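You operate a simulated robot arm through the tools that you are given. There is no shell and no other tool. Be economical: measure what you need, move in short steps, check, and stop when the job is done.

You run a simulated two-armed robot. Do the job below in one go: nothing can be reset, and whatever is moved stays where it is left.

Task
The elbow cuff has slipped and leaks. Refit it and bring the suction back to 5.0.
Fine: shut the damper before you slacken the cuff knob; push the cuff home and tighten the knob.

Only the result counts: the job must be done as asked and must still hold three seconds after the hand-in. Knocking over, shifting, dropping, spilling or breaking anything else fails it.

Robot
Two 7-joint arms with two-finger grippers on one trunk, hanging from a carriage that runs on a gantry, over the field with the corners [-2656, -767], [-1877, -1654], [1, -4], [-778, 883] (x, y) and turns from -5.934 to 6.056 rad about z. Base frame: it is fixed where the carriage stands at the start and does not move with it; the origin is on the floor, on the carriage's upright axis, x ahead of it, y to its left, z up. Lengths are in mm, angles in rad, forces in N, time in s.
The left shoulder is at the start at [-1, 235, 1515], the right one opposite. Places, roughly: cuff knob [200, -300, 800]; damper handle [600, -400, 500]; elbow cuff [200, -400, 800]. Payload 3.43 kg a hand.
The TCP of each hand is the grasp point between the finger pads, 30 mm short of the fingertips. In the tool frame z runs along the fingers and y along their closing line. The gripper opens to 104 mm. The gripper's body begins 57 mm behind the TCP.
Orientation is told as [roll, pitch, yaw] about the base's x, y, z axes, in that order, counted from this pose: with the fingers straight down and closing along the base's y, the tool's x points along the base's -x, its y along +y and its z along -z.

Tools
- The arms move only by the tool servo_tool. It takes "left_increments", "right_increments" or both (then of equal length, played together; a hand with none holds still); each is one flat list of numbers, 6 for each row, row after row: the shift along the tool's x, y, z in mm, then the turn, a rotation vector about the tool's x, y, z in rad. In form: [x, y, z, ax, ay, az, x, y, z, ax, ay, az, ...]. A call has 1 to 20 rows; each row shifts and turns the commanded pose from where the row before left it, along the tool's axes as they then stand. "left_jaw" and "right_jaw" are, for a hand that has rows, the gripper command, from -1 (fully open) to 1 (shut), values between in proportion, set as the call begins (left out, the last holds). Rows are played at 5 a second. More than 50 mm and 0.15 rad between two rows, or a gripper value outside its range, and nothing of the call is played. A pose out of reach is approached as far as the arm can. The call stops where the force on the tool passes 40 N (or 10 N more than at its start, if that is more) or the arm is blocked; 0.2 s more then pass. Each finger travels about 45 mm/s and halts on what it meets, pressing with about 21 N; the grip force reading is that of the motor and also rises with nothing between the fingers. The clock runs only during rows and for 0.2 s after the last one: add rows that do not move to give the fingers time. It gives the time, the measured TCP pose, the force on the tool (base axes), the opening and the grip force at its end, in the units of the frame above (readings bear some noise), with the torque about the TCP (base axes, N m) and any sound that the robot's microphone picked up.
- Cameras (640 x 400 px; columns grow to the right, rows downward): "scene" is now at [205, -48, 1622.1]; the picture's right is [-0.96, -0.28, 0.00], its down [-0.26, 0.90, -0.36] and it looks along [0.10, -0.35, -0.93] (base axes); focal length 285 px, centre (320, 200). "left" rides on the left gripper at [67, -18, -90] in its tool frame; the picture's right is [0.25, 0.97, 0.00], its down [-0.73, 0.19, -0.66] and it looks along [-0.64, 0.17, 0.75] (tool axes); focal length 218 px, centre (320, 200). "right" rides on the right gripper at [67, 18, -90] in its tool frame; the picture's right is [-0.25, 0.97, 0.00], its down [-0.73, -0.19, -0.66] and it looks along [-0.64, -0.17, 0.75] (tool axes); focal length 218 px, centre (320, 200). There is no depth. A picture from a camera that has moved, and an enlarged one, comes with that camera's place and axes in the base frame and with its lens. The place of the scene camera against the robot may be out by one fixed shift of up to 18 mm in any direction.
- camera(camera): a new picture of that camera. It takes no simulated time.
- raise_lower(by): slides the trunk up (or, below 0, down) by that many mm; the arms and the scene camera ride with it, the base frame stays. It gives what a move gives, with no picture.
- roll_base(legs): drives the robot by 1 to 6 legs, each [ahead, left, turn to the left] in mm, mm and rad, along the robot's own axes; the way and the turn of a leg run together, so that a leg with both is an arc; at most 1500 mm and 3.142 rad a leg. The arms and the cameras ride along, it lands a little off, and it stops where it bumps. It keeps to its track: a leg is cut to what the track allows. It gives what a move gives.
- turn_head(pan, tilt): turns the head with the scene camera to pan (to the left, within 1.501 rad either way) and tilt (down, from -0.506 to 1.204), counted from straight ahead of the robot. It gives what a move gives.
- zoom(camera, box): a new picture of the part [left, top, right, bottom] of that camera's present view, enlarged. It takes no simulated time.
- sign_off(): hands the job in; it is judged then, once.

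Work in short steps. Places have to be worked out from the pictures, the camera data and where the tool is seen: move nearer, look again, correct. Check each grasp and each placing, and mend what went wrong. You have 120 turns and 108 pictures in all, those below and enlarged ones among them. Open the grippers and draw the arms clear of the work before you hand the job in, unless the task says otherwise; then end with one line.

The tools are called by a JSON object that holds its "name" and its "arguments". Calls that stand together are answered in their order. servo_tool: Moves the arms, as the interface text tells. Its arguments: {"type":"object","properties":{"left_increments":{"type":"array"},"left_jaw":{"type":"number"},"right_increments":{"type":"array"},"right_jaw":{"type":"number"}},"required":[]} The other tools are called the same way: raise_lower (by) slides the trunk up or down; roll_base (legs) drives the base; turn_head (pan, tilt) turns the head that bears the scene camera; camera (camera) takes a picture; zoom (camera, box) takes an enlarged picture of a part of a camera's view; sign_off () hands the job in.

At the start:

```text
t: 0.0
left_ee_pos: [327.1, -32.7, 1019.1]
left_tool_rot: [-0.002, 0.0, -0.002]
left_contact_force: [-0.4, 0.2, 0.6]
left_torque: [-0.01, -0.03, -0.02]
left_finger_gap: 103.9
left_gripper_force: 0.1
right_ee_pos: [341.6, -412.3, 1057.4]
right_tool_rot: [-0.002, -0.001, -0.001]
right_contact_force: [0.3, 0.0, 0.3]
right_torque: [0.0, 0.02, -0.01]
right_finger_gap: 104.1
right_gripper_force: 0.0
trunk travel left (down, up): [-425.0, 215.0]
robot x, y, heading: [0.5, -0.6, -0.005]
head pan, tilt: [-1.29, 1.201]
```

scene: 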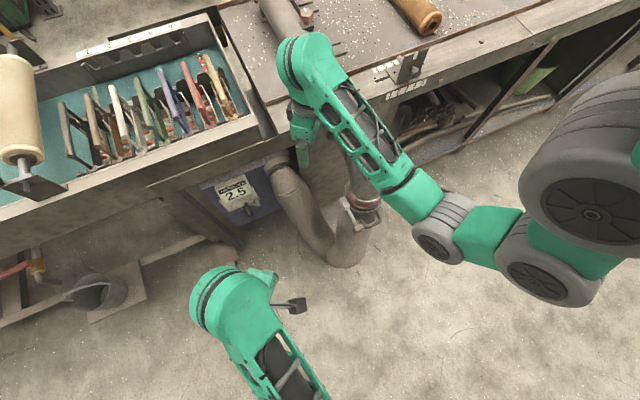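
right: 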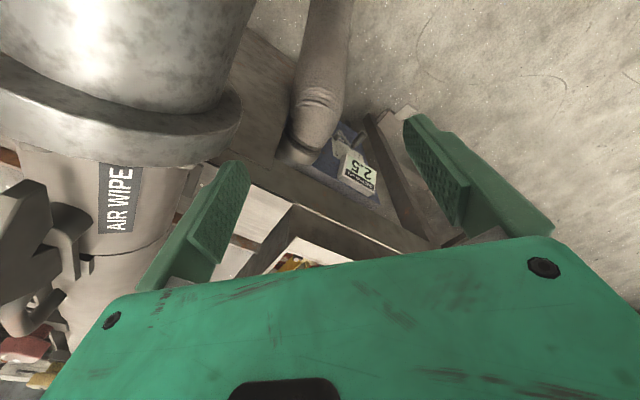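
left: 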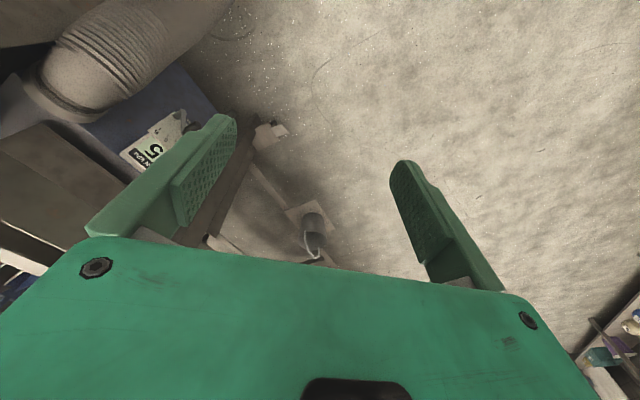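

The scene shows a bench with a duct going down to a gauge reading 2.5. I zoom in on the cuff area and gauge.

{"name": "zoom", "arguments": {"camera": "scene", "box": [180, 100, 420, 280]}}

{"name": "zoom", "arguments": {"camera": "right", "box": [200, 0, 520, 250]}}

{"name": "zoom", "arguments": {"camera": "left", "box": [0, 0, 360, 260]}}

```text
2.22 times, centred on (300, 190) of scene
camera zoom: at [205.0, -48.0, 1622.1], right [-0.96, -0.28, 0.0], down [-0.26, 0.9, -0.36], along [0.1, -0.35, -0.93], focal length 634 px, centre (364, 222)
```

zoom: 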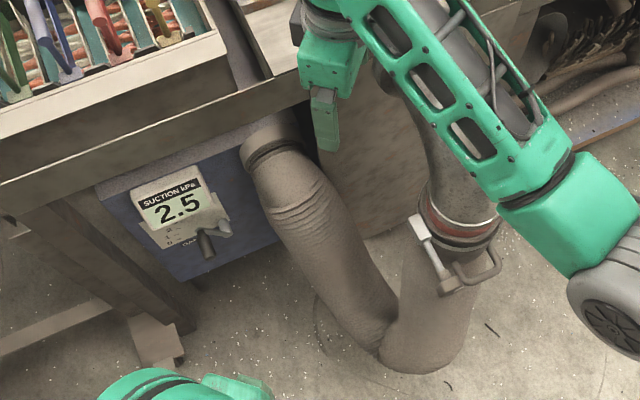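

```text
1.60 times, centred on (360, 125) of right
camera zoom: at [273.4, -395.2, 1145.2], right [0.25, 0.97, 0.0], down [0.73, -0.19, 0.66], along [0.64, -0.17, -0.75], focal length 349 px, centre (256, 320)
```

zoom: 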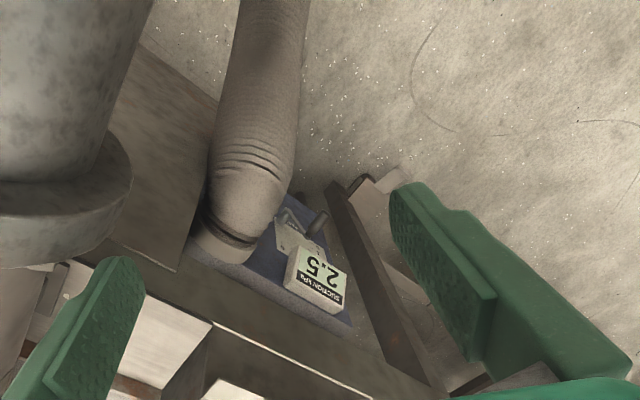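

```text
1.54 times, centred on (180, 130) of left
camera zoom: at [261.5, -51.1, 1108.1], right [-0.25, 0.97, 0.0], down [0.73, 0.19, 0.66], along [0.64, 0.17, -0.75], focal length 336 px, centre (535, 308)
```

zoom: 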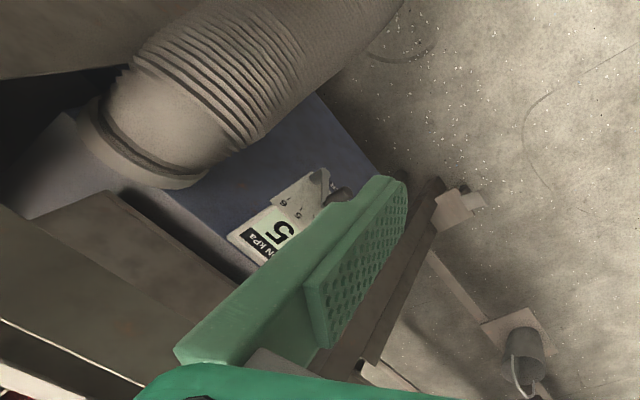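

The bench front runs diagonally (along about [-0.75,-0.66]); the duct hangs off it and the gauge box with damper sits under the bench top. Before moving the base I look around with the head.

{"name": "turn_head", "arguments": {"pan": -1.2, "tilt": 0.5}}

{"name": "camera", "arguments": {"camera": "scene"}}

{"name": "turn_head", "arguments": {"pan": 1.2, "tilt": 0.6}}

{"name": "camera", "arguments": {"camera": "scene"}}

{"name": "turn_head", "arguments": {"pan": -0.3, "tilt": 0.8}}

{"name": "camera", "arguments": {"camera": "scene"}}

```text
t: 1.1
left_ee_pos: [327.7, -32.5, 1019.0]
left_tool_rot: [0.0, 0.0, 0.001]
left_contact_force: [0.6, 0.4, -0.2]
left_torque: [0.0, 0.01, 0.02]
left_finger_gap: 104.2
left_gripper_force: 0.1
right_ee_pos: [340.6, -413.0, 1057.2]
right_tool_rot: [-0.001, 0.0, 0.0]
right_contact_force: [-0.3, -0.2, 0.7]
right_torque: [0.0, 0.03, -0.02]
right_finger_gap: 104.1
right_gripper_force: 0.1
trunk travel left (down, up): [-425.0, 215.0]
robot x, y, heading: [2.2, -3.1, 0.001]
head pan, tilt: [-1.201, 0.499]
```

```text
101 pictures are left
camera scene: at [222.4, -79.1, 1675.7], right [-0.93, -0.36, 0.0], down [-0.17, 0.45, -0.88], along [0.32, -0.82, -0.48], focal length 285 px, centre (320, 200)
```

scene: 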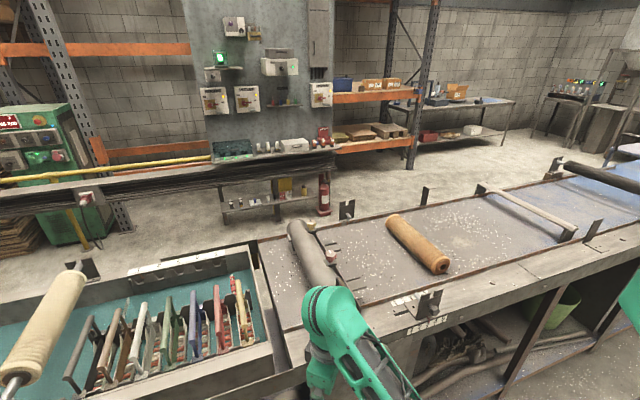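

```text
t: 3.3
left_ee_pos: [328.1, -32.0, 1017.8]
left_tool_rot: [-0.001, 0.001, -0.001]
left_contact_force: [-0.1, 0.2, 0.9]
left_torque: [0.03, 0.02, -0.01]
left_finger_gap: 103.8
left_gripper_force: 0.0
right_ee_pos: [339.8, -413.5, 1056.8]
right_tool_rot: [0.001, 0.001, 0.0]
right_contact_force: [-1.2, -0.3, -0.1]
right_torque: [-0.03, -0.02, 0.01]
right_finger_gap: 103.9
right_gripper_force: 0.0
trunk travel left (down, up): [-425.0, 215.0]
robot x, y, heading: [-2.5, -3.4, 0.001]
head pan, tilt: [1.201, 0.6]
```

```text
100 pictures are left
camera scene: at [221.5, 88.1, 1666.7], right [0.93, -0.36, 0.0], down [-0.2, -0.53, -0.83], along [0.3, 0.77, -0.56], focal length 285 px, centre (320, 200)
```

scene: 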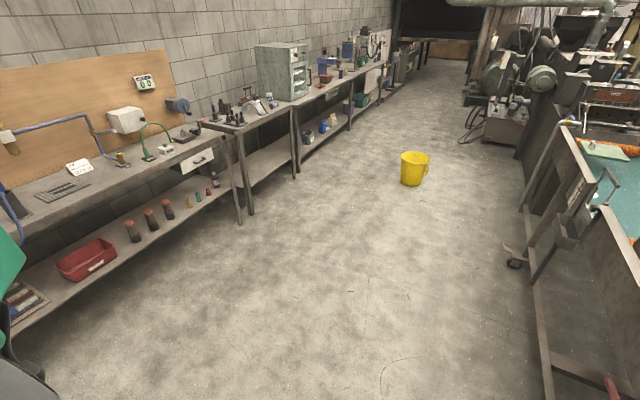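

```text
t: 4.9
left_ee_pos: [328.3, -32.4, 1019.2]
left_tool_rot: [0.001, 0.0, -0.001]
left_contact_force: [0.5, 0.2, 0.2]
left_torque: [0.0, 0.02, 0.01]
left_finger_gap: 103.7
left_gripper_force: 0.1
right_ee_pos: [340.6, -412.7, 1058.1]
right_tool_rot: [0.001, -0.001, 0.001]
right_contact_force: [0.0, -0.8, 0.0]
right_torque: [-0.01, 0.0, -0.03]
right_finger_gap: 103.9
right_gripper_force: 0.1
trunk travel left (down, up): [-425.0, 215.0]
robot x, y, heading: [0.1, -2.5, 0.004]
head pan, tilt: [-0.3, 0.799]
```

```text
99 pictures are left
camera scene: at [266.6, -18.1, 1649.8], right [-0.3, -0.96, 0.0], down [-0.68, 0.21, -0.7], along [0.67, -0.21, -0.72], focal length 285 px, centre (320, 200)
```

scene: 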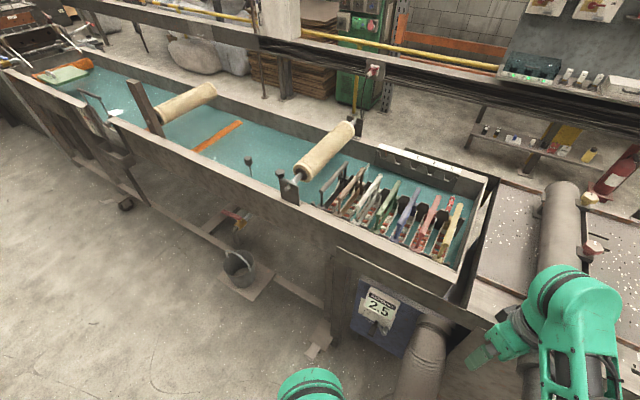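

There's an open aisle; the opposite bench is ~1.7 m away. I back off from the bench 350 mm along its normal, then turn to face it.

{"name": "roll_base", "arguments": {"legs": [[-231, 262, 0], [0, 0, -0.85]]}}

{"name": "turn_head", "arguments": {"pan": 0, "tilt": 0.9}}

{"name": "camera", "arguments": {"camera": "scene"}}

```text
t: 9.3
left_ee_pos: [-37.1, -6.9, 1017.6]
left_tool_rot: [0.0, 0.0, -0.846]
left_contact_force: [-0.6, 1.2, 0.3]
left_torque: [0.0, 0.01, 0.0]
left_finger_gap: 104.2
left_gripper_force: 0.1
right_ee_pos: [-313.8, -267.6, 1057.1]
right_tool_rot: [0.0, -0.001, -0.848]
right_contact_force: [-0.3, -0.1, 0.5]
right_torque: [0.01, 0.03, 0.0]
right_finger_gap: 103.9
right_gripper_force: 0.1
trunk travel left (down, up): [-425.0, 215.0]
robot x, y, heading: [-236.2, 263.4, -0.843]
head pan, tilt: [-0.3, 0.799]
```

```text
t: 10.1
left_ee_pos: [-37.1, -6.3, 1018.4]
left_tool_rot: [0.001, -0.001, -0.847]
left_contact_force: [-0.1, 0.7, -0.3]
left_torque: [0.01, 0.01, -0.01]
left_finger_gap: 104.1
left_gripper_force: 0.0
right_ee_pos: [-314.5, -269.2, 1056.4]
right_tool_rot: [-0.001, 0.0, -0.847]
right_contact_force: [-0.2, -0.3, -1.4]
right_torque: [0.02, 0.01, 0.01]
right_finger_gap: 104.0
right_gripper_force: 0.1
trunk travel left (down, up): [-425.0, 215.0]
robot x, y, heading: [-232.0, 257.9, -0.845]
head pan, tilt: [0.0, 0.901]
```

```text
98 pictures are left
camera scene: at [-58.2, 61.1, 1641.9], right [-0.75, -0.66, 0.0], down [-0.52, 0.59, -0.62], along [0.41, -0.47, -0.78], focal length 285 px, centre (320, 200)
```

scene: 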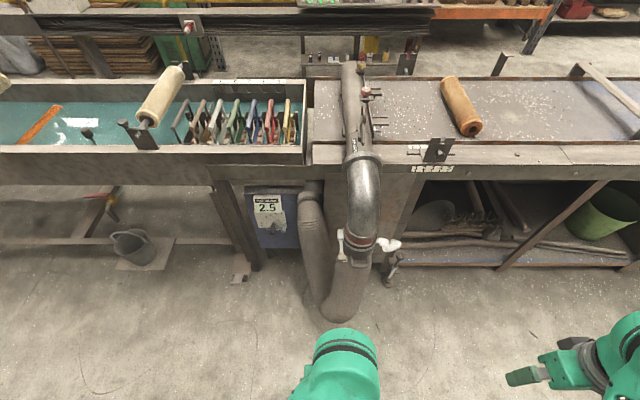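

Now the elbow is clear to see. I zoom in on the cuff and the gauge.

{"name": "zoom", "arguments": {"camera": "scene", "box": [310, 190, 430, 280]}}

{"name": "zoom", "arguments": {"camera": "scene", "box": [230, 170, 340, 250]}}

```text
4.44 times, centred on (370, 235) of scene
camera zoom: at [-58.2, 61.1, 1641.9], right [-0.75, -0.66, 0.0], down [-0.52, 0.59, -0.62], along [0.41, -0.47, -0.78], focal length 1267 px, centre (98, 44)
```

zoom: 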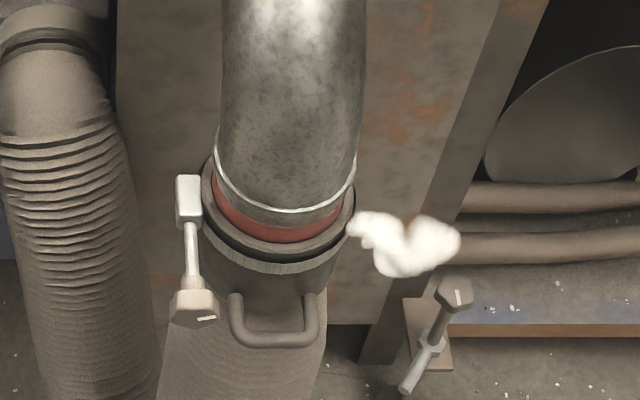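

```text
5.00 times, centred on (285, 210) of scene
camera zoom: at [-58.2, 61.1, 1641.9], right [-0.75, -0.66, 0.0], down [-0.52, 0.59, -0.62], along [0.41, -0.47, -0.78], focal length 1425 px, centre (495, 150)
```

zoom: 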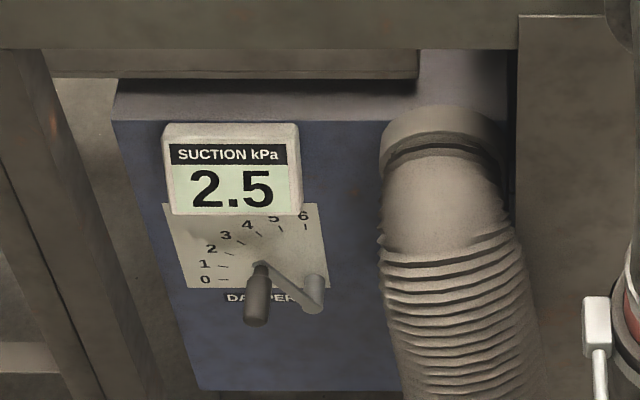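

I locate things in a bench frame (ahead = [0.664,-0.748], left = [0.748,0.664]): cuff ≈ ahead 399/left −140/z 805, knob hex ≈ 345/−78/791 (axis along ahead), damper ≈ 680/235/500. The left arm will do the damper. I move the left hand outward and pitch it forward, and raise the right hand out of the way.

{"name": "servo_tool", "arguments": {"left_increments": [0, 45, 0, 0, 0, 0, 0, 45, 0, 0, 0, 0, 0, 45, 0, 0, 0, 0, 0, 45, 0, 0, 0, 0, 0, 45, 0, 0, 0, 0, 0, 40, 0, 0, 0, 0, 0, 0, 0, 0, -0.14, 0, 0, 0, 0, 0, -0.14, 0, 0, 0, 0, 0, -0.14, 0, 0, 0, 0, 0, -0.14, 0, 0, 0, 0, 0, -0.14, 0, 0, 0, 0, 0, -0.14, 0, 0, 0, 0, 0, -0.14, 0, 0, 0, 0, 0, -0.14, 0], "right_increments": [0, 0, -30, 0, 0, 0, 0, 0, -30, 0, 0, 0, 0, 0, -30, 0, 0, 0, 0, 0, -30, 0, 0, 0, 0, 0, -30, 0, 0, 0, 0, 0, -30, 0, 0, 0, 0, 0, 0, 0, 0, 0, 0, 0, 0, 0, 0, 0, 0, 0, 0, 0, 0, 0, 0, 0, 0, 0, 0, 0, 0, 0, 0, 0, 0, 0, 0, 0, 0, 0, 0, 0, 0, 0, 0, 0, 0, 0, 0, 0, 0, 0, 0, 0]}}

```text
t: 13.1
left_ee_pos: [161.9, 169.5, 1018.1]
left_tool_rot: [0.002, -1.121, -0.848]
left_contact_force: [0.6, 0.4, -0.4]
left_torque: [0.01, 0.02, 0.0]
left_finger_gap: 104.1
left_gripper_force: 0.1
right_ee_pos: [-311.1, -281.0, 1156.6]
right_tool_rot: [-0.001, -0.002, -0.846]
right_contact_force: [-0.7, -0.7, 0.4]
right_torque: [-0.02, -0.01, 0.0]
right_finger_gap: 104.0
right_gripper_force: 0.0
right hand out of reach, approached as far as the arm can: row 4, 5, 6
trunk travel left (down, up): [-425.0, 215.0]
robot x, y, heading: [-229.8, 261.4, -0.841]
head pan, tilt: [0.0, 0.901]
```

Left hand is at lateral 234, pitched 1.12. I lower the trunk fully, here in the open aisle, then advance 200 mm and look.

{"name": "raise_lower", "arguments": {"by": -425}}

{"name": "roll_base", "arguments": {"legs": [[200, 0, 0]]}}

{"name": "camera", "arguments": {"camera": "left"}}

{"name": "camera", "arguments": {"camera": "scene"}}

```text
refused: -425 is not a number from -400 to 400
```

```text
t: 14.7
left_ee_pos: [294.6, 18.3, 1018.2]
left_tool_rot: [0.0, -1.121, -0.847]
left_contact_force: [0.1, -0.1, -0.2]
left_torque: [0.03, 0.02, -0.01]
left_finger_gap: 103.9
left_gripper_force: 0.1
right_ee_pos: [-178.1, -431.1, 1156.1]
right_tool_rot: [0.0, -0.003, -0.846]
right_contact_force: [0.5, 0.3, -0.6]
right_torque: [0.0, 0.01, -0.01]
right_finger_gap: 104.1
right_gripper_force: 0.0
trunk travel left (down, up): [-425.0, 215.0]
robot x, y, heading: [-101.0, 108.8, -0.843]
head pan, tilt: [0.0, 0.901]
```

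```text
95 pictures are left
camera left: at [208.9, 87.8, 997.2], right [0.65, 0.72, -0.23], down [-0.04, 0.33, 0.94], along [0.76, -0.61, 0.24], focal length 218 px, centre (320, 200)
```

left: 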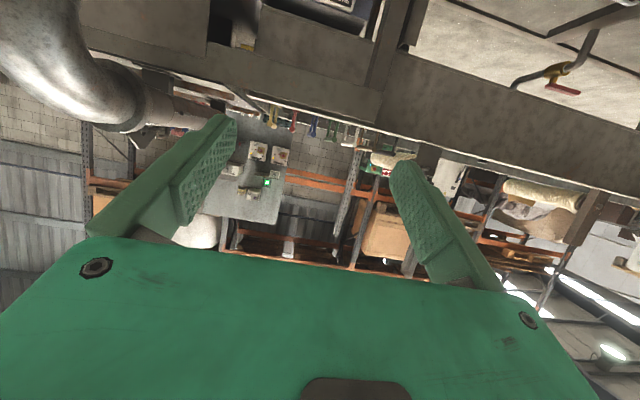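

```text
94 pictures are left
camera scene: at [73.7, -89.1, 1642.0], right [-0.75, -0.66, 0.0], down [-0.52, 0.59, -0.62], along [0.41, -0.47, -0.78], focal length 285 px, centre (320, 200)
```

scene: 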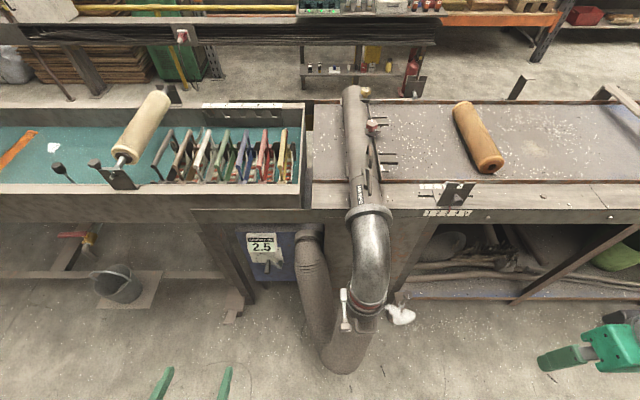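

I lower the trunk 400 mm and look again.

{"name": "raise_lower", "arguments": {"by": -400}}

{"name": "camera", "arguments": {"camera": "left"}}

{"name": "camera", "arguments": {"camera": "scene"}}

```text
t: 18.6
left_ee_pos: [294.1, 18.2, 618.9]
left_tool_rot: [-0.001, -1.121, -0.847]
left_contact_force: [-0.7, -0.6, 0.5]
left_torque: [0.02, 0.0, 0.02]
left_finger_gap: 104.1
left_gripper_force: 0.1
right_ee_pos: [-178.5, -430.6, 755.0]
right_tool_rot: [-0.002, -0.003, -0.849]
right_contact_force: [-1.3, 0.0, 0.4]
right_torque: [0.01, -0.01, -0.01]
right_finger_gap: 103.9
right_gripper_force: 0.0
trunk travel left (down, up): [-25.0, 615.0]
robot x, y, heading: [-96.5, 109.9, -0.85]
head pan, tilt: [0.0, 0.901]
```

```text
93 pictures are left
camera left: at [208.6, 88.2, 597.1], right [0.65, 0.72, -0.23], down [-0.04, 0.33, 0.94], along [0.76, -0.61, 0.24], focal length 218 px, centre (320, 200)
```

left: 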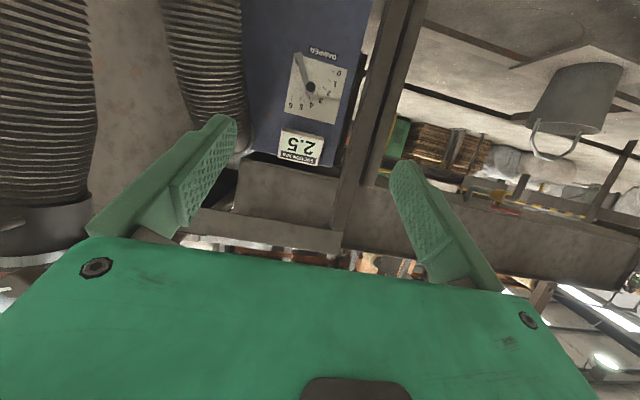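

```text
92 pictures are left
camera scene: at [73.6, -88.9, 1242.0], right [-0.75, -0.66, 0.0], down [-0.52, 0.59, -0.62], along [0.41, -0.47, -0.78], focal length 285 px, centre (320, 200)
```

scene: 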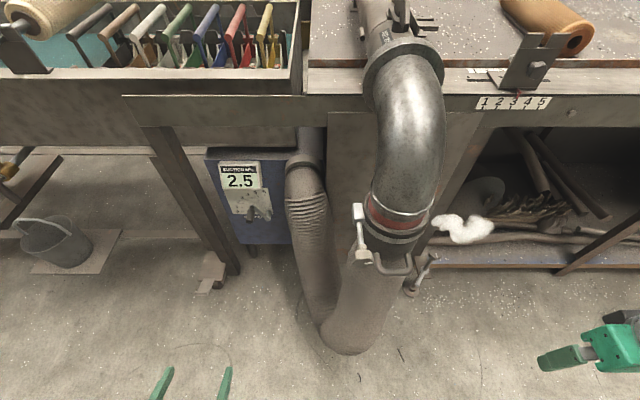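

Good view of the damper dial. I zoom from both cameras to triangulate the handle.

{"name": "zoom", "arguments": {"camera": "left", "box": [260, 30, 370, 180]}}

{"name": "zoom", "arguments": {"camera": "scene", "box": [200, 150, 300, 240]}}

{"name": "zoom", "arguments": {"camera": "scene", "box": [330, 170, 470, 300]}}

```text
2.67 times, centred on (315, 105) of left
camera zoom: at [208.6, 88.2, 597.1], right [0.65, 0.72, -0.23], down [-0.04, 0.33, 0.94], along [0.76, -0.61, 0.24], focal length 582 px, centre (333, 453)
```

zoom: 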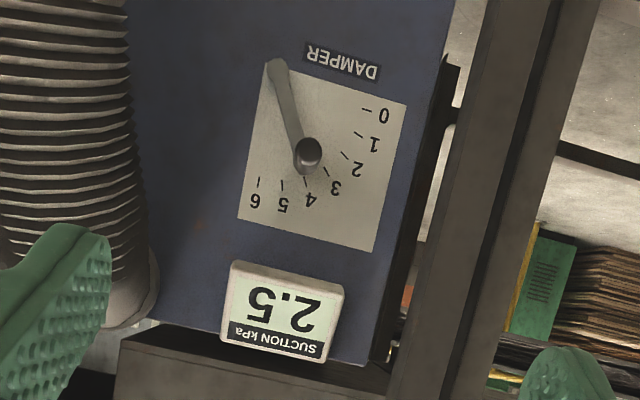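

```text
4.44 times, centred on (250, 195) of scene
camera zoom: at [73.6, -88.9, 1242.0], right [-0.75, -0.66, 0.0], down [-0.52, 0.59, -0.62], along [0.41, -0.47, -0.78], focal length 1267 px, centre (631, 222)
```

zoom: 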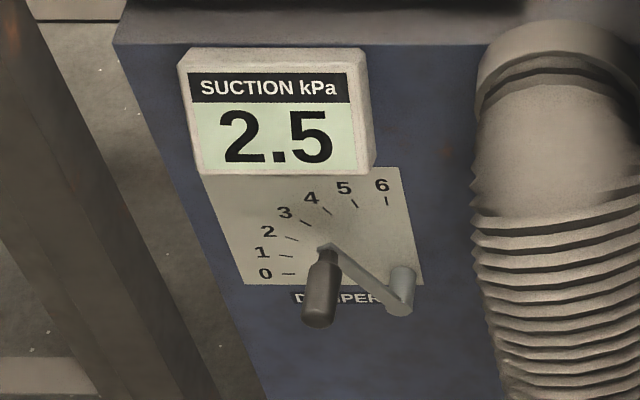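

```text
3.08 times, centred on (400, 235) of scene
camera zoom: at [73.6, -88.9, 1242.0], right [-0.75, -0.66, 0.0], down [-0.52, 0.59, -0.62], along [0.41, -0.47, -0.78], focal length 877 px, centre (74, 92)
```

zoom: 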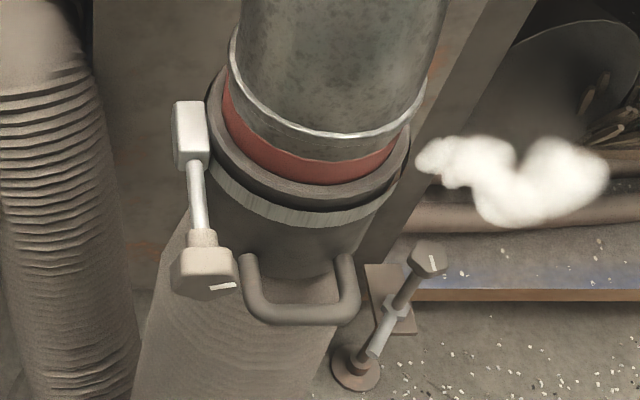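

The damper crank: pivot ≈ (left 186, z 404), grip tip ≈ (ahead 655, left 228, z 472), pointing at about 4; 0 is level-left. I advance 130 mm toward the track edge and lower the last 25 mm.

{"name": "roll_base", "arguments": {"legs": [[130, 0, 0]]}}

{"name": "raise_lower", "arguments": {"by": -25}}

{"name": "servo_tool", "arguments": {"left_increments": [9, 0, 45, 0, 0, 0, 9, 0, 45, 0, 0, 0, 0, 0, 20, 0, 0, 0]}}

{"name": "camera", "arguments": {"camera": "left"}}

{"name": "camera", "arguments": {"camera": "scene"}}

```text
t: 19.8
left_ee_pos: [378.8, -77.4, 617.6]
left_tool_rot: [0.001, -1.117, -0.845]
left_contact_force: [0.8, 0.0, -0.7]
left_torque: [-0.02, -0.01, 0.01]
left_finger_gap: 103.9
left_gripper_force: 0.0
right_ee_pos: [-95.0, -527.5, 755.6]
right_tool_rot: [-0.002, -0.002, -0.847]
right_contact_force: [-0.6, -1.0, -1.2]
right_torque: [0.02, -0.01, 0.01]
right_finger_gap: 104.2
right_gripper_force: 0.1
trunk travel left (down, up): [-25.0, 615.0]
robot x, y, heading: [-14.9, 13.0, -0.852]
head pan, tilt: [0.0, 0.901]
```

```text
t: 20.6
left_ee_pos: [378.8, -78.6, 593.1]
left_tool_rot: [0.001, -1.121, -0.846]
left_contact_force: [0.4, 0.3, -0.3]
left_torque: [0.02, 0.0, 0.0]
left_finger_gap: 103.9
left_gripper_force: 0.0
right_ee_pos: [-93.0, -527.8, 731.0]
right_tool_rot: [-0.001, -0.004, -0.847]
right_contact_force: [0.9, 0.5, -0.1]
right_torque: [0.0, -0.01, -0.01]
right_finger_gap: 104.1
right_gripper_force: 0.0
trunk travel left (down, up): [0.0, 640.0]
robot x, y, heading: [-10.4, 14.6, -0.851]
head pan, tilt: [0.0, 0.901]
```

```text
t: 21.4
left_ee_pos: [437.9, -146.7, 529.6]
left_tool_rot: [0.0, -1.119, -0.847]
left_contact_force: [1.1, 0.5, -0.2]
left_torque: [0.0, -0.01, 0.0]
left_finger_gap: 103.6
left_gripper_force: 0.0
right_ee_pos: [-93.0, -527.5, 731.0]
right_tool_rot: [-0.001, -0.001, -0.848]
right_contact_force: [0.8, 0.8, 0.4]
right_torque: [0.0, 0.03, 0.03]
right_finger_gap: 103.9
right_gripper_force: 0.1
trunk travel left (down, up): [0.0, 640.0]
robot x, y, heading: [-16.7, 17.6, -0.845]
head pan, tilt: [0.0, 0.901]
```

```text
88 pictures are left
camera left: at [353.4, -77.4, 508.2], right [0.65, 0.72, -0.23], down [-0.04, 0.33, 0.94], along [0.76, -0.61, 0.24], focal length 218 px, centre (320, 200)
```

left: 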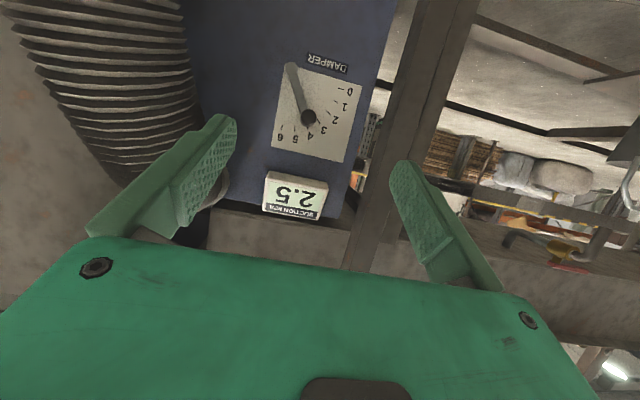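

```text
87 pictures are left
camera scene: at [158.6, -185.4, 1217.0], right [-0.75, -0.66, 0.0], down [-0.52, 0.59, -0.62], along [0.41, -0.47, -0.78], focal length 285 px, centre (320, 200)
```

scene: 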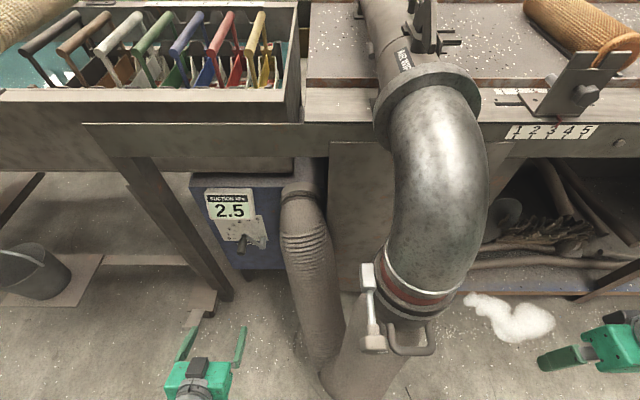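

Two left-camera rays agree: grip tip ≈ (ahead 650, left 226, z 474). I extend the left hand to ahead 600 at that height.

{"name": "servo_tool", "arguments": {"left_increments": [-7.4, -0.8, 40.8, 0, 0, 0, -7.4, -0.8, 40.8, 0, 0, 0, -7.4, -0.8, 40.8, 0, 0, 0, -7.4, -0.8, 40.8, 0, 0, 0, -7.4, -0.8, 40.8, 0, 0, 0]}}

{"name": "camera", "arguments": {"camera": "left"}}

{"name": "camera", "arguments": {"camera": "scene"}}

```text
t: 22.6
left_ee_pos: [569.6, -301.4, 473.5]
left_tool_rot: [0.0, -1.121, -0.846]
left_contact_force: [0.0, -1.0, -0.2]
left_torque: [-0.02, 0.02, -0.05]
left_finger_gap: 103.9
left_gripper_force: 0.0
right_ee_pos: [-91.5, -529.4, 731.3]
right_tool_rot: [-0.001, -0.002, -0.847]
right_contact_force: [0.0, -0.7, -0.1]
right_torque: [0.02, 0.02, 0.02]
right_finger_gap: 104.1
right_gripper_force: 0.1
trunk travel left (down, up): [0.0, 640.0]
robot x, y, heading: [-16.2, 16.7, -0.846]
head pan, tilt: [0.0, 0.901]
```

```text
86 pictures are left
camera left: at [485.3, -231.9, 452.1], right [0.65, 0.72, -0.23], down [-0.04, 0.33, 0.94], along [0.76, -0.61, 0.24], focal length 218 px, centre (320, 200)
```

left: 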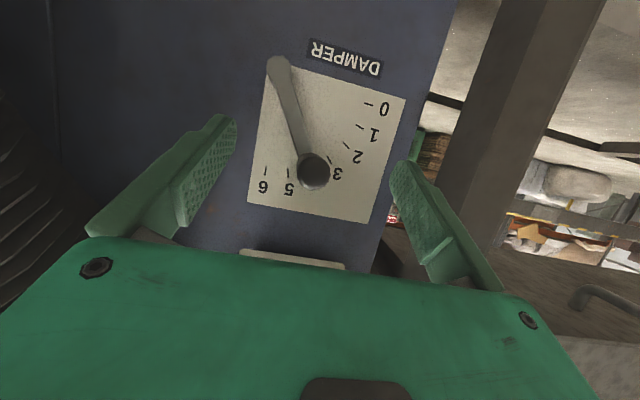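

```text
85 pictures are left
camera scene: at [159.8, -186.9, 1217.4], right [-0.75, -0.66, 0.0], down [-0.52, 0.59, -0.62], along [0.41, -0.47, -0.78], focal length 285 px, centre (320, 200)
```

scene: 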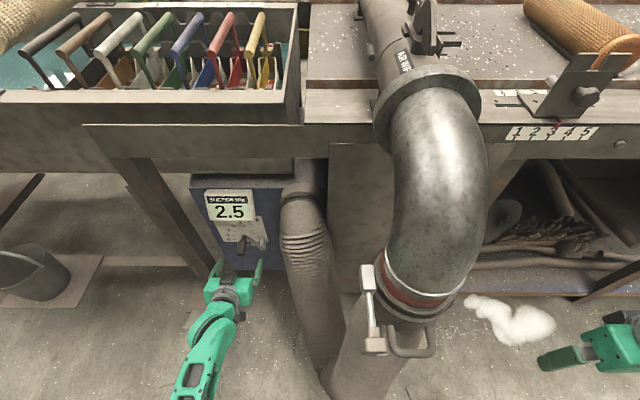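

Reach is fine; grip at (650, 225, 470), hand at 604. I advance 52 mm and close on the grip.

{"name": "servo_tool", "arguments": {"left_increments": [-10.4, 0, 23.3, 0, 0, 0, -10.4, 0, 23.3, 0, 0, 0]}}

{"name": "servo_tool", "arguments": {"left_increments": [0, 0, 0, 0, 0, 0, 0, 0, 0, 0, 0, 0, 0, 0, 0, 0, 0, 0, 0, 0, 0, 0, 0, 0, 0, 0, 0, 0, 0, 0, 0, 0, 0, 0, 0, 0], "left_jaw": 1}}

{"name": "camera", "arguments": {"camera": "left"}}

```text
t: 23.1
left_ee_pos: [605.0, -338.9, 471.9]
left_tool_rot: [0.0, -1.121, -0.846]
left_contact_force: [-0.2, -0.5, -1.8]
left_torque: [-0.02, -0.02, -0.01]
left_finger_gap: 104.2
left_gripper_force: 0.0
right_ee_pos: [-92.4, -529.4, 732.1]
right_tool_rot: [-0.001, -0.005, -0.845]
right_contact_force: [-0.1, -0.6, -0.1]
right_torque: [0.01, 0.01, -0.02]
right_finger_gap: 103.9
right_gripper_force: 0.0
trunk travel left (down, up): [0.0, 640.0]
robot x, y, heading: [-14.4, 13.9, -0.848]
head pan, tilt: [0.0, 0.901]
```

```text
t: 24.6
left_ee_pos: [602.6, -337.0, 470.8]
left_tool_rot: [0.003, -1.121, -0.849]
left_contact_force: [1.8, -0.6, -0.9]
left_torque: [-0.02, -0.06, -0.12]
left_finger_gap: 24.0
left_gripper_force: 40.8
right_ee_pos: [-93.3, -527.2, 731.4]
right_tool_rot: [-0.001, -0.002, -0.847]
right_contact_force: [0.6, 0.4, -0.6]
right_torque: [0.03, -0.03, 0.01]
right_finger_gap: 104.2
right_gripper_force: 0.1
trunk travel left (down, up): [0.0, 640.0]
robot x, y, heading: [-17.7, 12.1, -0.847]
head pan, tilt: [0.0, 0.901]
```

```text
84 pictures are left
camera left: at [516.6, -267.3, 449.8], right [0.65, 0.72, -0.23], down [-0.04, 0.33, 0.94], along [0.76, -0.61, 0.24], focal length 218 px, centre (320, 200)
```

left: 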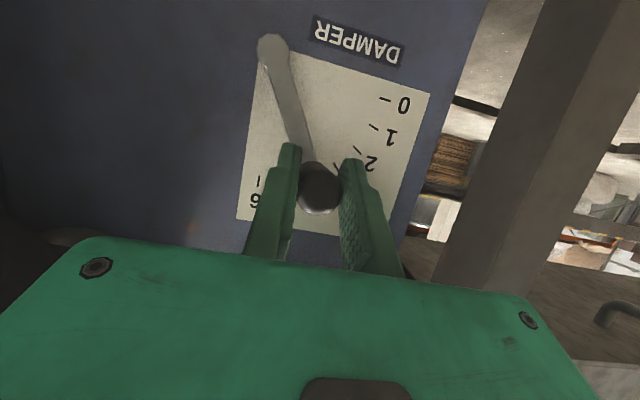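

Gripped (24 mm). I swing it along the arc toward 0, first 30°.

{"name": "servo_tool", "arguments": {"left_increments": [3.5, 5.5, 1.7, 0, 0, 0, 3.5, 5.5, 1.7, 0, 0, 0, 8.7, 9.7, 4.2, 0, 0, 0, 10.1, 7.9, 4.9, 0, 0, 0]}}

{"name": "camera", "arguments": {"camera": "left"}}

```text
t: 25.6
left_ee_pos: [621.9, -318.2, 442.5]
left_tool_rot: [-0.001, -1.121, -0.847]
left_contact_force: [-4.3, -3.1, 1.7]
left_torque: [-0.15, 0.25, 0.0]
left_finger_gap: 24.0
left_gripper_force: 45.3
right_ee_pos: [-94.8, -528.1, 730.7]
right_tool_rot: [-0.002, -0.002, -0.848]
right_contact_force: [0.1, -0.5, -0.3]
right_torque: [0.04, 0.0, 0.01]
right_finger_gap: 104.1
right_gripper_force: 0.1
trunk travel left (down, up): [0.0, 640.0]
robot x, y, heading: [-14.6, 12.2, -0.845]
head pan, tilt: [0.0, 0.901]
```

```text
83 pictures are left
camera left: at [537.0, -249.3, 420.9], right [0.65, 0.72, -0.23], down [-0.04, 0.33, 0.94], along [0.76, -0.61, 0.24], focal length 218 px, centre (320, 200)
```

left: 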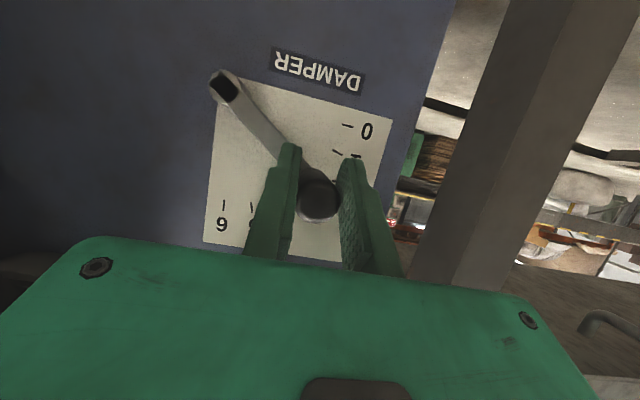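

The lever follows with small forces. I continue to 0.

{"name": "servo_tool", "arguments": {"left_increments": [11.2, 5.8, 5.4, 0, 0, 0, 12, 3.5, 5.8, 0, 0, 0, 12.2, 1.2, 5.9, 0, 0, 0]}}

{"name": "camera", "arguments": {"camera": "left"}}

{"name": "zoom", "arguments": {"camera": "scene", "box": [180, 170, 290, 290]}}

```text
t: 26.4
left_ee_pos: [633.1, -309.8, 407.1]
left_tool_rot: [0.002, -1.117, -0.85]
left_contact_force: [5.4, 1.1, -2.4]
left_torque: [0.38, 0.12, -0.4]
left_finger_gap: 24.0
left_gripper_force: 45.6
left hand out of reach, approached as far as the arm can: row 3
right_ee_pos: [-92.6, -527.1, 730.5]
right_tool_rot: [0.0, -0.003, -0.845]
right_contact_force: [0.2, -0.4, -0.4]
right_torque: [0.02, 0.02, 0.0]
right_finger_gap: 103.9
right_gripper_force: 0.1
trunk travel left (down, up): [0.0, 640.0]
robot x, y, heading: [-14.7, 12.6, -0.847]
head pan, tilt: [0.0, 0.901]
```

```text
82 pictures are left
camera left: at [547.4, -239.8, 385.1], right [0.65, 0.72, -0.23], down [-0.04, 0.33, 0.94], along [0.76, -0.61, 0.24], focal length 218 px, centre (320, 200)
```

left: 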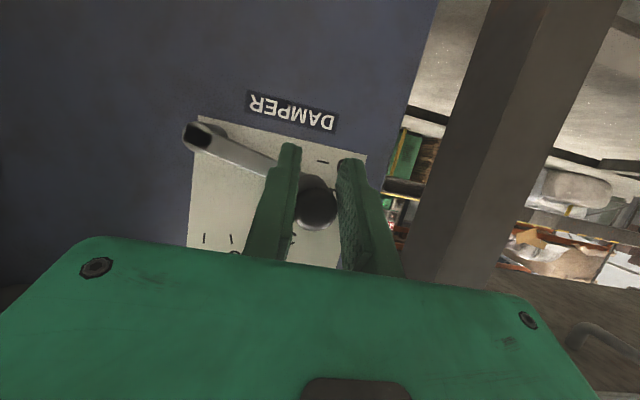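

```text
3.33 times, centred on (235, 230) of scene
camera zoom: at [159.6, -185.2, 1216.9], right [-0.75, -0.66, 0.0], down [-0.52, 0.59, -0.62], along [0.41, -0.47, -0.78], focal length 950 px, centre (603, 100)
```

zoom: 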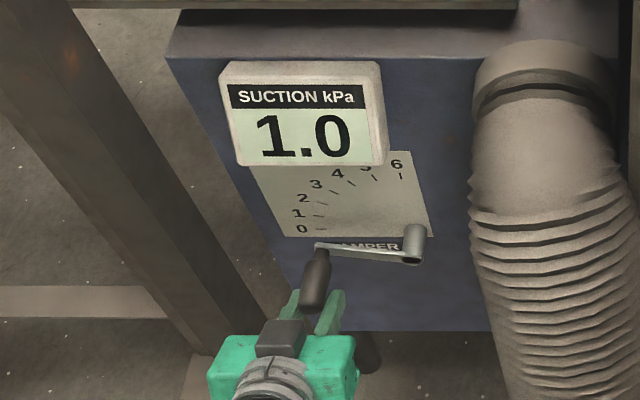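

Gauge 1.0, lever nearly at 0 but the arm is at its reach limit. I open, back off 20 mm, and drive the base the last few mm ahead.

{"name": "servo_tool", "arguments": {"left_increments": [0, 0, 0, 0, 0, 0, 0, 0, 0, 0, 0, 0, 0, 0, 0, 0, 0, 0, 8.7, 0, -18, 0, 0, 0], "left_jaw": -0.2}}

{"name": "roll_base", "arguments": {"legs": [[20, 0, 0]]}}

{"name": "camera", "arguments": {"camera": "left"}}

```text
t: 27.4
left_ee_pos: [615.4, -292.5, 405.7]
left_tool_rot: [-0.001, -1.115, -0.846]
left_contact_force: [-0.3, 0.3, 0.5]
left_torque: [-0.01, -0.01, 0.0]
left_finger_gap: 62.5
left_gripper_force: 0.0
right_ee_pos: [-95.9, -525.1, 729.4]
right_tool_rot: [-0.002, 0.0, -0.849]
right_contact_force: [-0.5, 0.2, -0.7]
right_torque: [-0.02, -0.02, -0.02]
right_finger_gap: 104.3
right_gripper_force: 0.0
trunk travel left (down, up): [0.0, 640.0]
robot x, y, heading: [-14.5, 16.4, -0.848]
head pan, tilt: [0.0, 0.901]
```

```text
t: 28.1
left_ee_pos: [627.5, -306.7, 404.2]
left_tool_rot: [0.0, -1.113, -0.847]
left_contact_force: [0.6, 0.5, -0.9]
left_torque: [-0.04, -0.04, 0.01]
left_finger_gap: 62.4
left_gripper_force: 0.1
right_ee_pos: [-84.0, -540.5, 730.4]
right_tool_rot: [-0.003, 0.0, -0.847]
right_contact_force: [-0.2, 1.0, -0.2]
right_torque: [0.02, -0.02, 0.03]
right_finger_gap: 104.4
right_gripper_force: 0.0
trunk travel left (down, up): [0.0, 640.0]
robot x, y, heading: [-2.4, 0.5, -0.851]
head pan, tilt: [0.0, 0.901]
```

```text
80 pictures are left
camera left: at [541.6, -237.4, 383.8], right [0.65, 0.72, -0.23], down [-0.03, 0.33, 0.94], along [0.76, -0.61, 0.24], focal length 218 px, centre (320, 200)
```

left: 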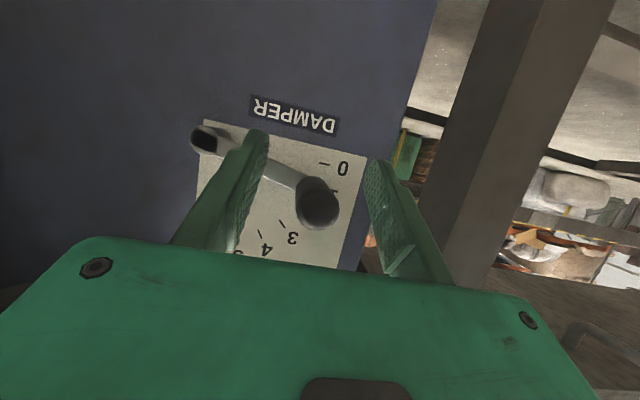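

Grip now at (left 267, z 413), i.e. ~0.5 on the dial. I re-center, close, and press down the last ~12 mm to the stop.

{"name": "servo_tool", "arguments": {"left_increments": [-6.3, 0, -3, 0, 0, 0, 0, 0, 0, 0, 0, 0, 0, 0, 0, 0, 0, 0, 0, 0, 0, 0, 0, 0, 0, 0, 0, 0, 0, 0], "left_jaw": 1}}

{"name": "servo_tool", "arguments": {"left_increments": [4.5, 0.5, 2.2, 0, 0, 0, 4.5, 0, 2.2, 0, 0, 0, 4.5, 0, 2.2, 0, 0, 0]}}

{"name": "camera", "arguments": {"camera": "left"}}

{"name": "zoom", "arguments": {"camera": "scene", "box": [180, 170, 290, 290]}}

```text
t: 29.3
left_ee_pos: [630.1, -306.2, 413.3]
left_tool_rot: [0.002, -1.113, -0.848]
left_contact_force: [3.0, 5.4, -2.3]
left_torque: [0.21, 0.0, 0.03]
left_finger_gap: 24.0
left_gripper_force: 45.0
right_ee_pos: [-79.8, -539.8, 730.6]
right_tool_rot: [0.0, -0.002, -0.847]
right_contact_force: [0.8, -0.7, 0.2]
right_torque: [0.04, 0.0, 0.0]
right_finger_gap: 104.0
right_gripper_force: 0.1
trunk travel left (down, up): [0.0, 640.0]
robot x, y, heading: [-2.3, -1.2, -0.848]
head pan, tilt: [0.0, 0.901]
```

```text
t: 30.1
left_ee_pos: [631.7, -304.6, 398.3]
left_tool_rot: [0.001, -1.115, -0.848]
left_contact_force: [1.7, 9.4, 5.4]
left_torque: [-0.7, -0.04, 0.06]
left_finger_gap: 24.0
left_gripper_force: 45.5
right_ee_pos: [-79.7, -539.1, 729.7]
right_tool_rot: [0.0, -0.002, -0.847]
right_contact_force: [0.0, 0.4, -0.8]
right_torque: [-0.01, -0.01, 0.03]
right_finger_gap: 104.0
right_gripper_force: 0.2
trunk travel left (down, up): [0.0, 640.0]
robot x, y, heading: [0.3, 3.2, -0.848]
head pan, tilt: [0.0, 0.901]
```

```text
79 pictures are left
camera left: at [546.3, -236.5, 377.3], right [0.65, 0.73, -0.23], down [-0.04, 0.33, 0.94], along [0.76, -0.6, 0.24], focal length 218 px, centre (320, 200)
```

left: 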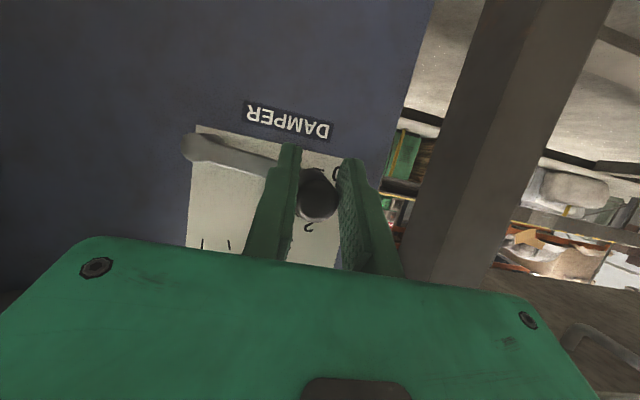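

```text
3.33 times, centred on (235, 230) of scene
camera zoom: at [172.3, -198.3, 1216.7], right [-0.75, -0.66, 0.0], down [-0.52, 0.59, -0.62], along [0.41, -0.46, -0.78], focal length 950 px, centre (603, 100)
```

zoom: 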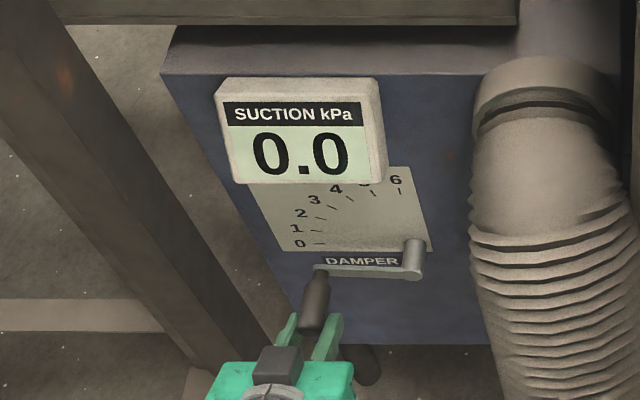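

Gauge reads 0.0: damper shut. I release and back the left hand out.

{"name": "servo_tool", "arguments": {"left_increments": [0, 0, 0, 0, 0, 0, 0, 0, 0, 0, 0, 0, 0, 0, 0, 0, 0, 0, 0, 0, 0, 0, 0, 0, 18, 0, -36, 0, 0, 0, 18, 0, -36, 0, 0, 0, 18, 0, -36, 0, 0, 0, 10, 0, -40, 0, 0, 0, 0, 0, -40, 0, 0, 0, -10, 0, -40, 0, 0, 0, -10, 0, -40, 0, 0, 0, -10, 0, -40, 0, 0, 0], "left_jaw": -1}}

{"name": "zoom", "arguments": {"camera": "scene", "box": [180, 170, 290, 290]}}

{"name": "zoom", "arguments": {"camera": "scene", "box": [340, 220, 480, 380]}}

```text
t: 32.7
left_ee_pos: [436.7, -89.0, 502.7]
left_tool_rot: [0.0, -1.115, -0.849]
left_contact_force: [0.2, 0.7, -1.2]
left_torque: [0.0, 0.0, 0.04]
left_finger_gap: 104.2
left_gripper_force: 0.1
right_ee_pos: [-81.0, -540.1, 729.4]
right_tool_rot: [-0.001, -0.002, -0.845]
right_contact_force: [-0.2, -0.1, 0.2]
right_torque: [-0.01, 0.01, -0.04]
right_finger_gap: 103.8
right_gripper_force: 0.0
trunk travel left (down, up): [0.0, 640.0]
robot x, y, heading: [-4.3, -0.8, -0.848]
head pan, tilt: [0.0, 0.901]
```

```text
3.33 times, centred on (235, 230) of scene
camera zoom: at [170.8, -199.5, 1216.6], right [-0.75, -0.66, 0.0], down [-0.52, 0.59, -0.62], along [0.41, -0.46, -0.78], focal length 950 px, centre (603, 100)
```

zoom: 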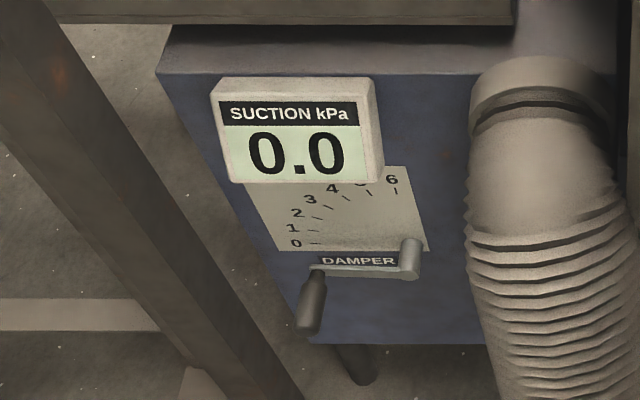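

```text
2.50 times, centred on (410, 300) of scene
camera zoom: at [170.8, -199.5, 1216.6], right [-0.75, -0.66, 0.0], down [-0.52, 0.59, -0.62], along [0.41, -0.46, -0.78], focal length 713 px, centre (95, -50)
```

zoom: 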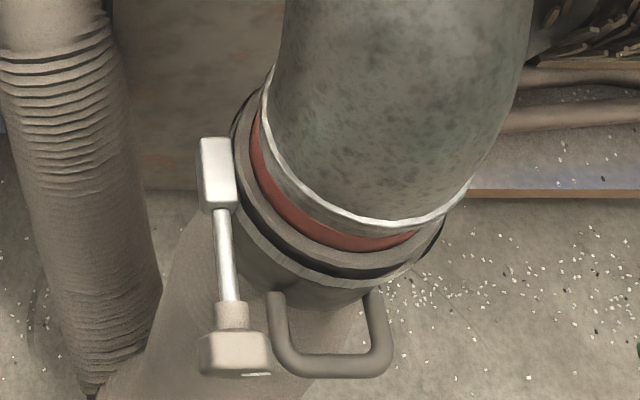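

Damper holds at 0.0. I back the base off 200 mm and shift right 60 mm, then raise the trunk to bring the hands to the cuff's height.

{"name": "roll_base", "arguments": {"legs": [[-220, 0, 0], [0, -60, 0]]}}

{"name": "raise_lower", "arguments": {"by": 225}}

{"name": "camera", "arguments": {"camera": "scene"}}

{"name": "camera", "arguments": {"camera": "left"}}

```text
t: 35.0
left_ee_pos: [248.8, 35.9, 503.7]
left_tool_rot: [-0.001, -1.117, -0.847]
left_contact_force: [0.4, 0.6, 0.0]
left_torque: [-0.01, -0.03, 0.01]
left_finger_gap: 103.9
left_gripper_force: 0.0
right_ee_pos: [-268.2, -415.4, 730.0]
right_tool_rot: [0.001, -0.002, -0.845]
right_contact_force: [-0.4, 0.4, -0.3]
right_torque: [0.01, -0.03, -0.01]
right_finger_gap: 104.1
right_gripper_force: 0.1
trunk travel left (down, up): [0.0, 640.0]
robot x, y, heading: [-189.6, 122.2, -0.848]
head pan, tilt: [0.0, 0.901]
```

```text
t: 37.4
left_ee_pos: [247.7, 34.7, 726.7]
left_tool_rot: [-0.002, -1.116, -0.845]
left_contact_force: [0.4, -0.3, -0.6]
left_torque: [0.02, -0.02, 0.01]
left_finger_gap: 103.9
left_gripper_force: 0.0
right_ee_pos: [-269.4, -417.5, 954.5]
right_tool_rot: [0.0, -0.003, -0.845]
right_contact_force: [-0.8, -0.1, 0.2]
right_torque: [-0.01, 0.02, -0.04]
right_finger_gap: 104.0
right_gripper_force: 0.1
trunk travel left (down, up): [-225.0, 415.0]
robot x, y, heading: [-190.9, 123.9, -0.846]
head pan, tilt: [0.0, 0.901]
```

```text
75 pictures are left
camera scene: at [-18.0, -74.7, 1441.9], right [-0.75, -0.66, 0.0], down [-0.52, 0.59, -0.62], along [0.41, -0.46, -0.78], focal length 285 px, centre (320, 200)
```

scene: 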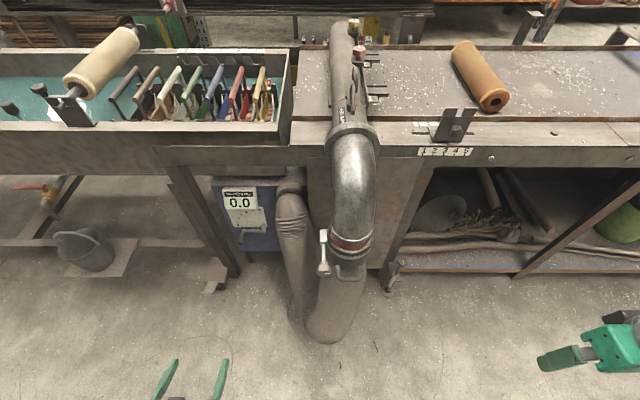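

```text
74 pictures are left
camera left: at [162.3, 104.4, 706.5], right [0.65, 0.73, -0.23], down [-0.04, 0.33, 0.94], along [0.76, -0.6, 0.24], focal length 218 px, centre (320, 200)
```

left: 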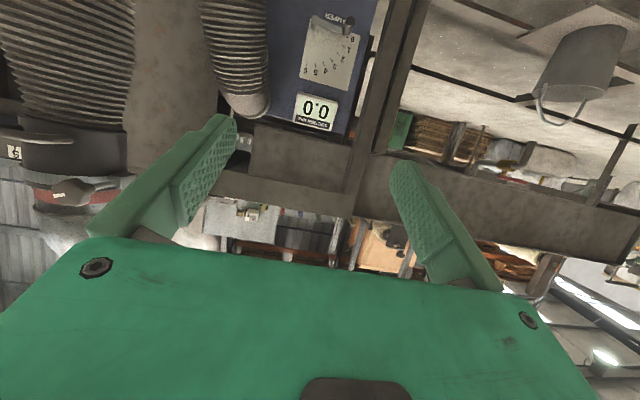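

I bring the left hand across in front of the knob (left −78, z ~790), staying 200 mm short of it.

{"name": "servo_tool", "arguments": {"left_increments": [-8.4, -41, -4, 0, 0, 0, -8.4, -41, -4, 0, 0, 0, -8.4, -41, -4, 0, 0, 0, -8.4, -41, -4, 0, 0, 0, -8.4, -41, -4, 0, 0, 0, -8.4, -41, -4, 0, 0, 0, -8.4, -41, -4, 0, 0, 0]}}

{"name": "camera", "arguments": {"camera": "left"}}

{"name": "camera", "arguments": {"camera": "scene"}}

```text
t: 39.0
left_ee_pos: [31.6, -158.6, 792.3]
left_tool_rot: [-0.005, -1.117, -0.84]
left_contact_force: [-0.2, 0.7, 0.4]
left_torque: [0.01, -0.03, 0.0]
left_finger_gap: 103.9
left_gripper_force: 0.1
right_ee_pos: [-269.2, -419.4, 955.5]
right_tool_rot: [-0.001, -0.001, -0.845]
right_contact_force: [-0.6, -1.5, -0.6]
right_torque: [0.03, -0.03, 0.0]
right_finger_gap: 103.7
right_gripper_force: 0.0
trunk travel left (down, up): [-225.0, 415.0]
robot x, y, heading: [-192.6, 125.2, -0.846]
head pan, tilt: [0.0, 0.901]
```

```text
73 pictures are left
camera left: at [-53.6, -88.9, 772.3], right [0.65, 0.73, -0.23], down [-0.04, 0.33, 0.94], along [0.76, -0.6, 0.24], focal length 218 px, centre (320, 200)
```

left: 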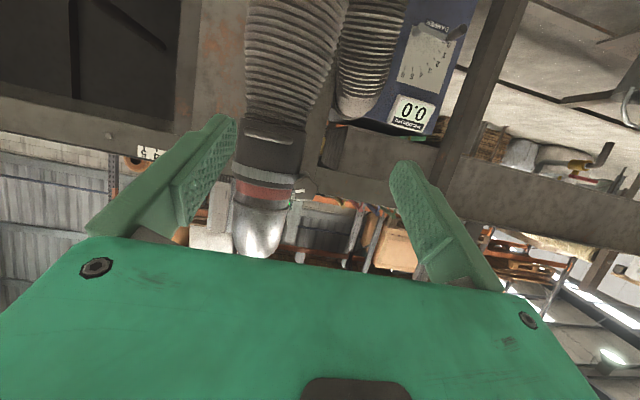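

```text
72 pictures are left
camera scene: at [-18.5, -75.5, 1442.0], right [-0.75, -0.66, 0.0], down [-0.52, 0.59, -0.62], along [0.41, -0.47, -0.78], focal length 285 px, centre (320, 200)
```

scene: 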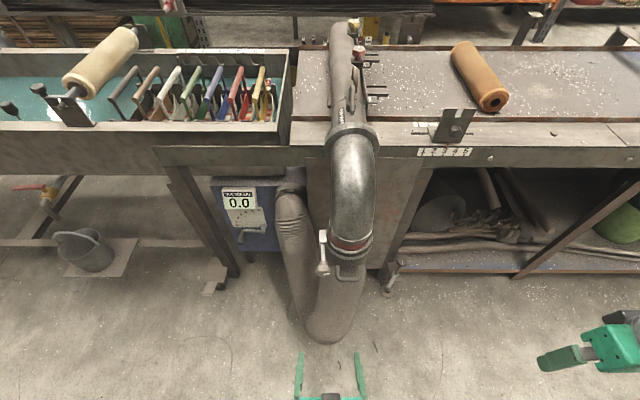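

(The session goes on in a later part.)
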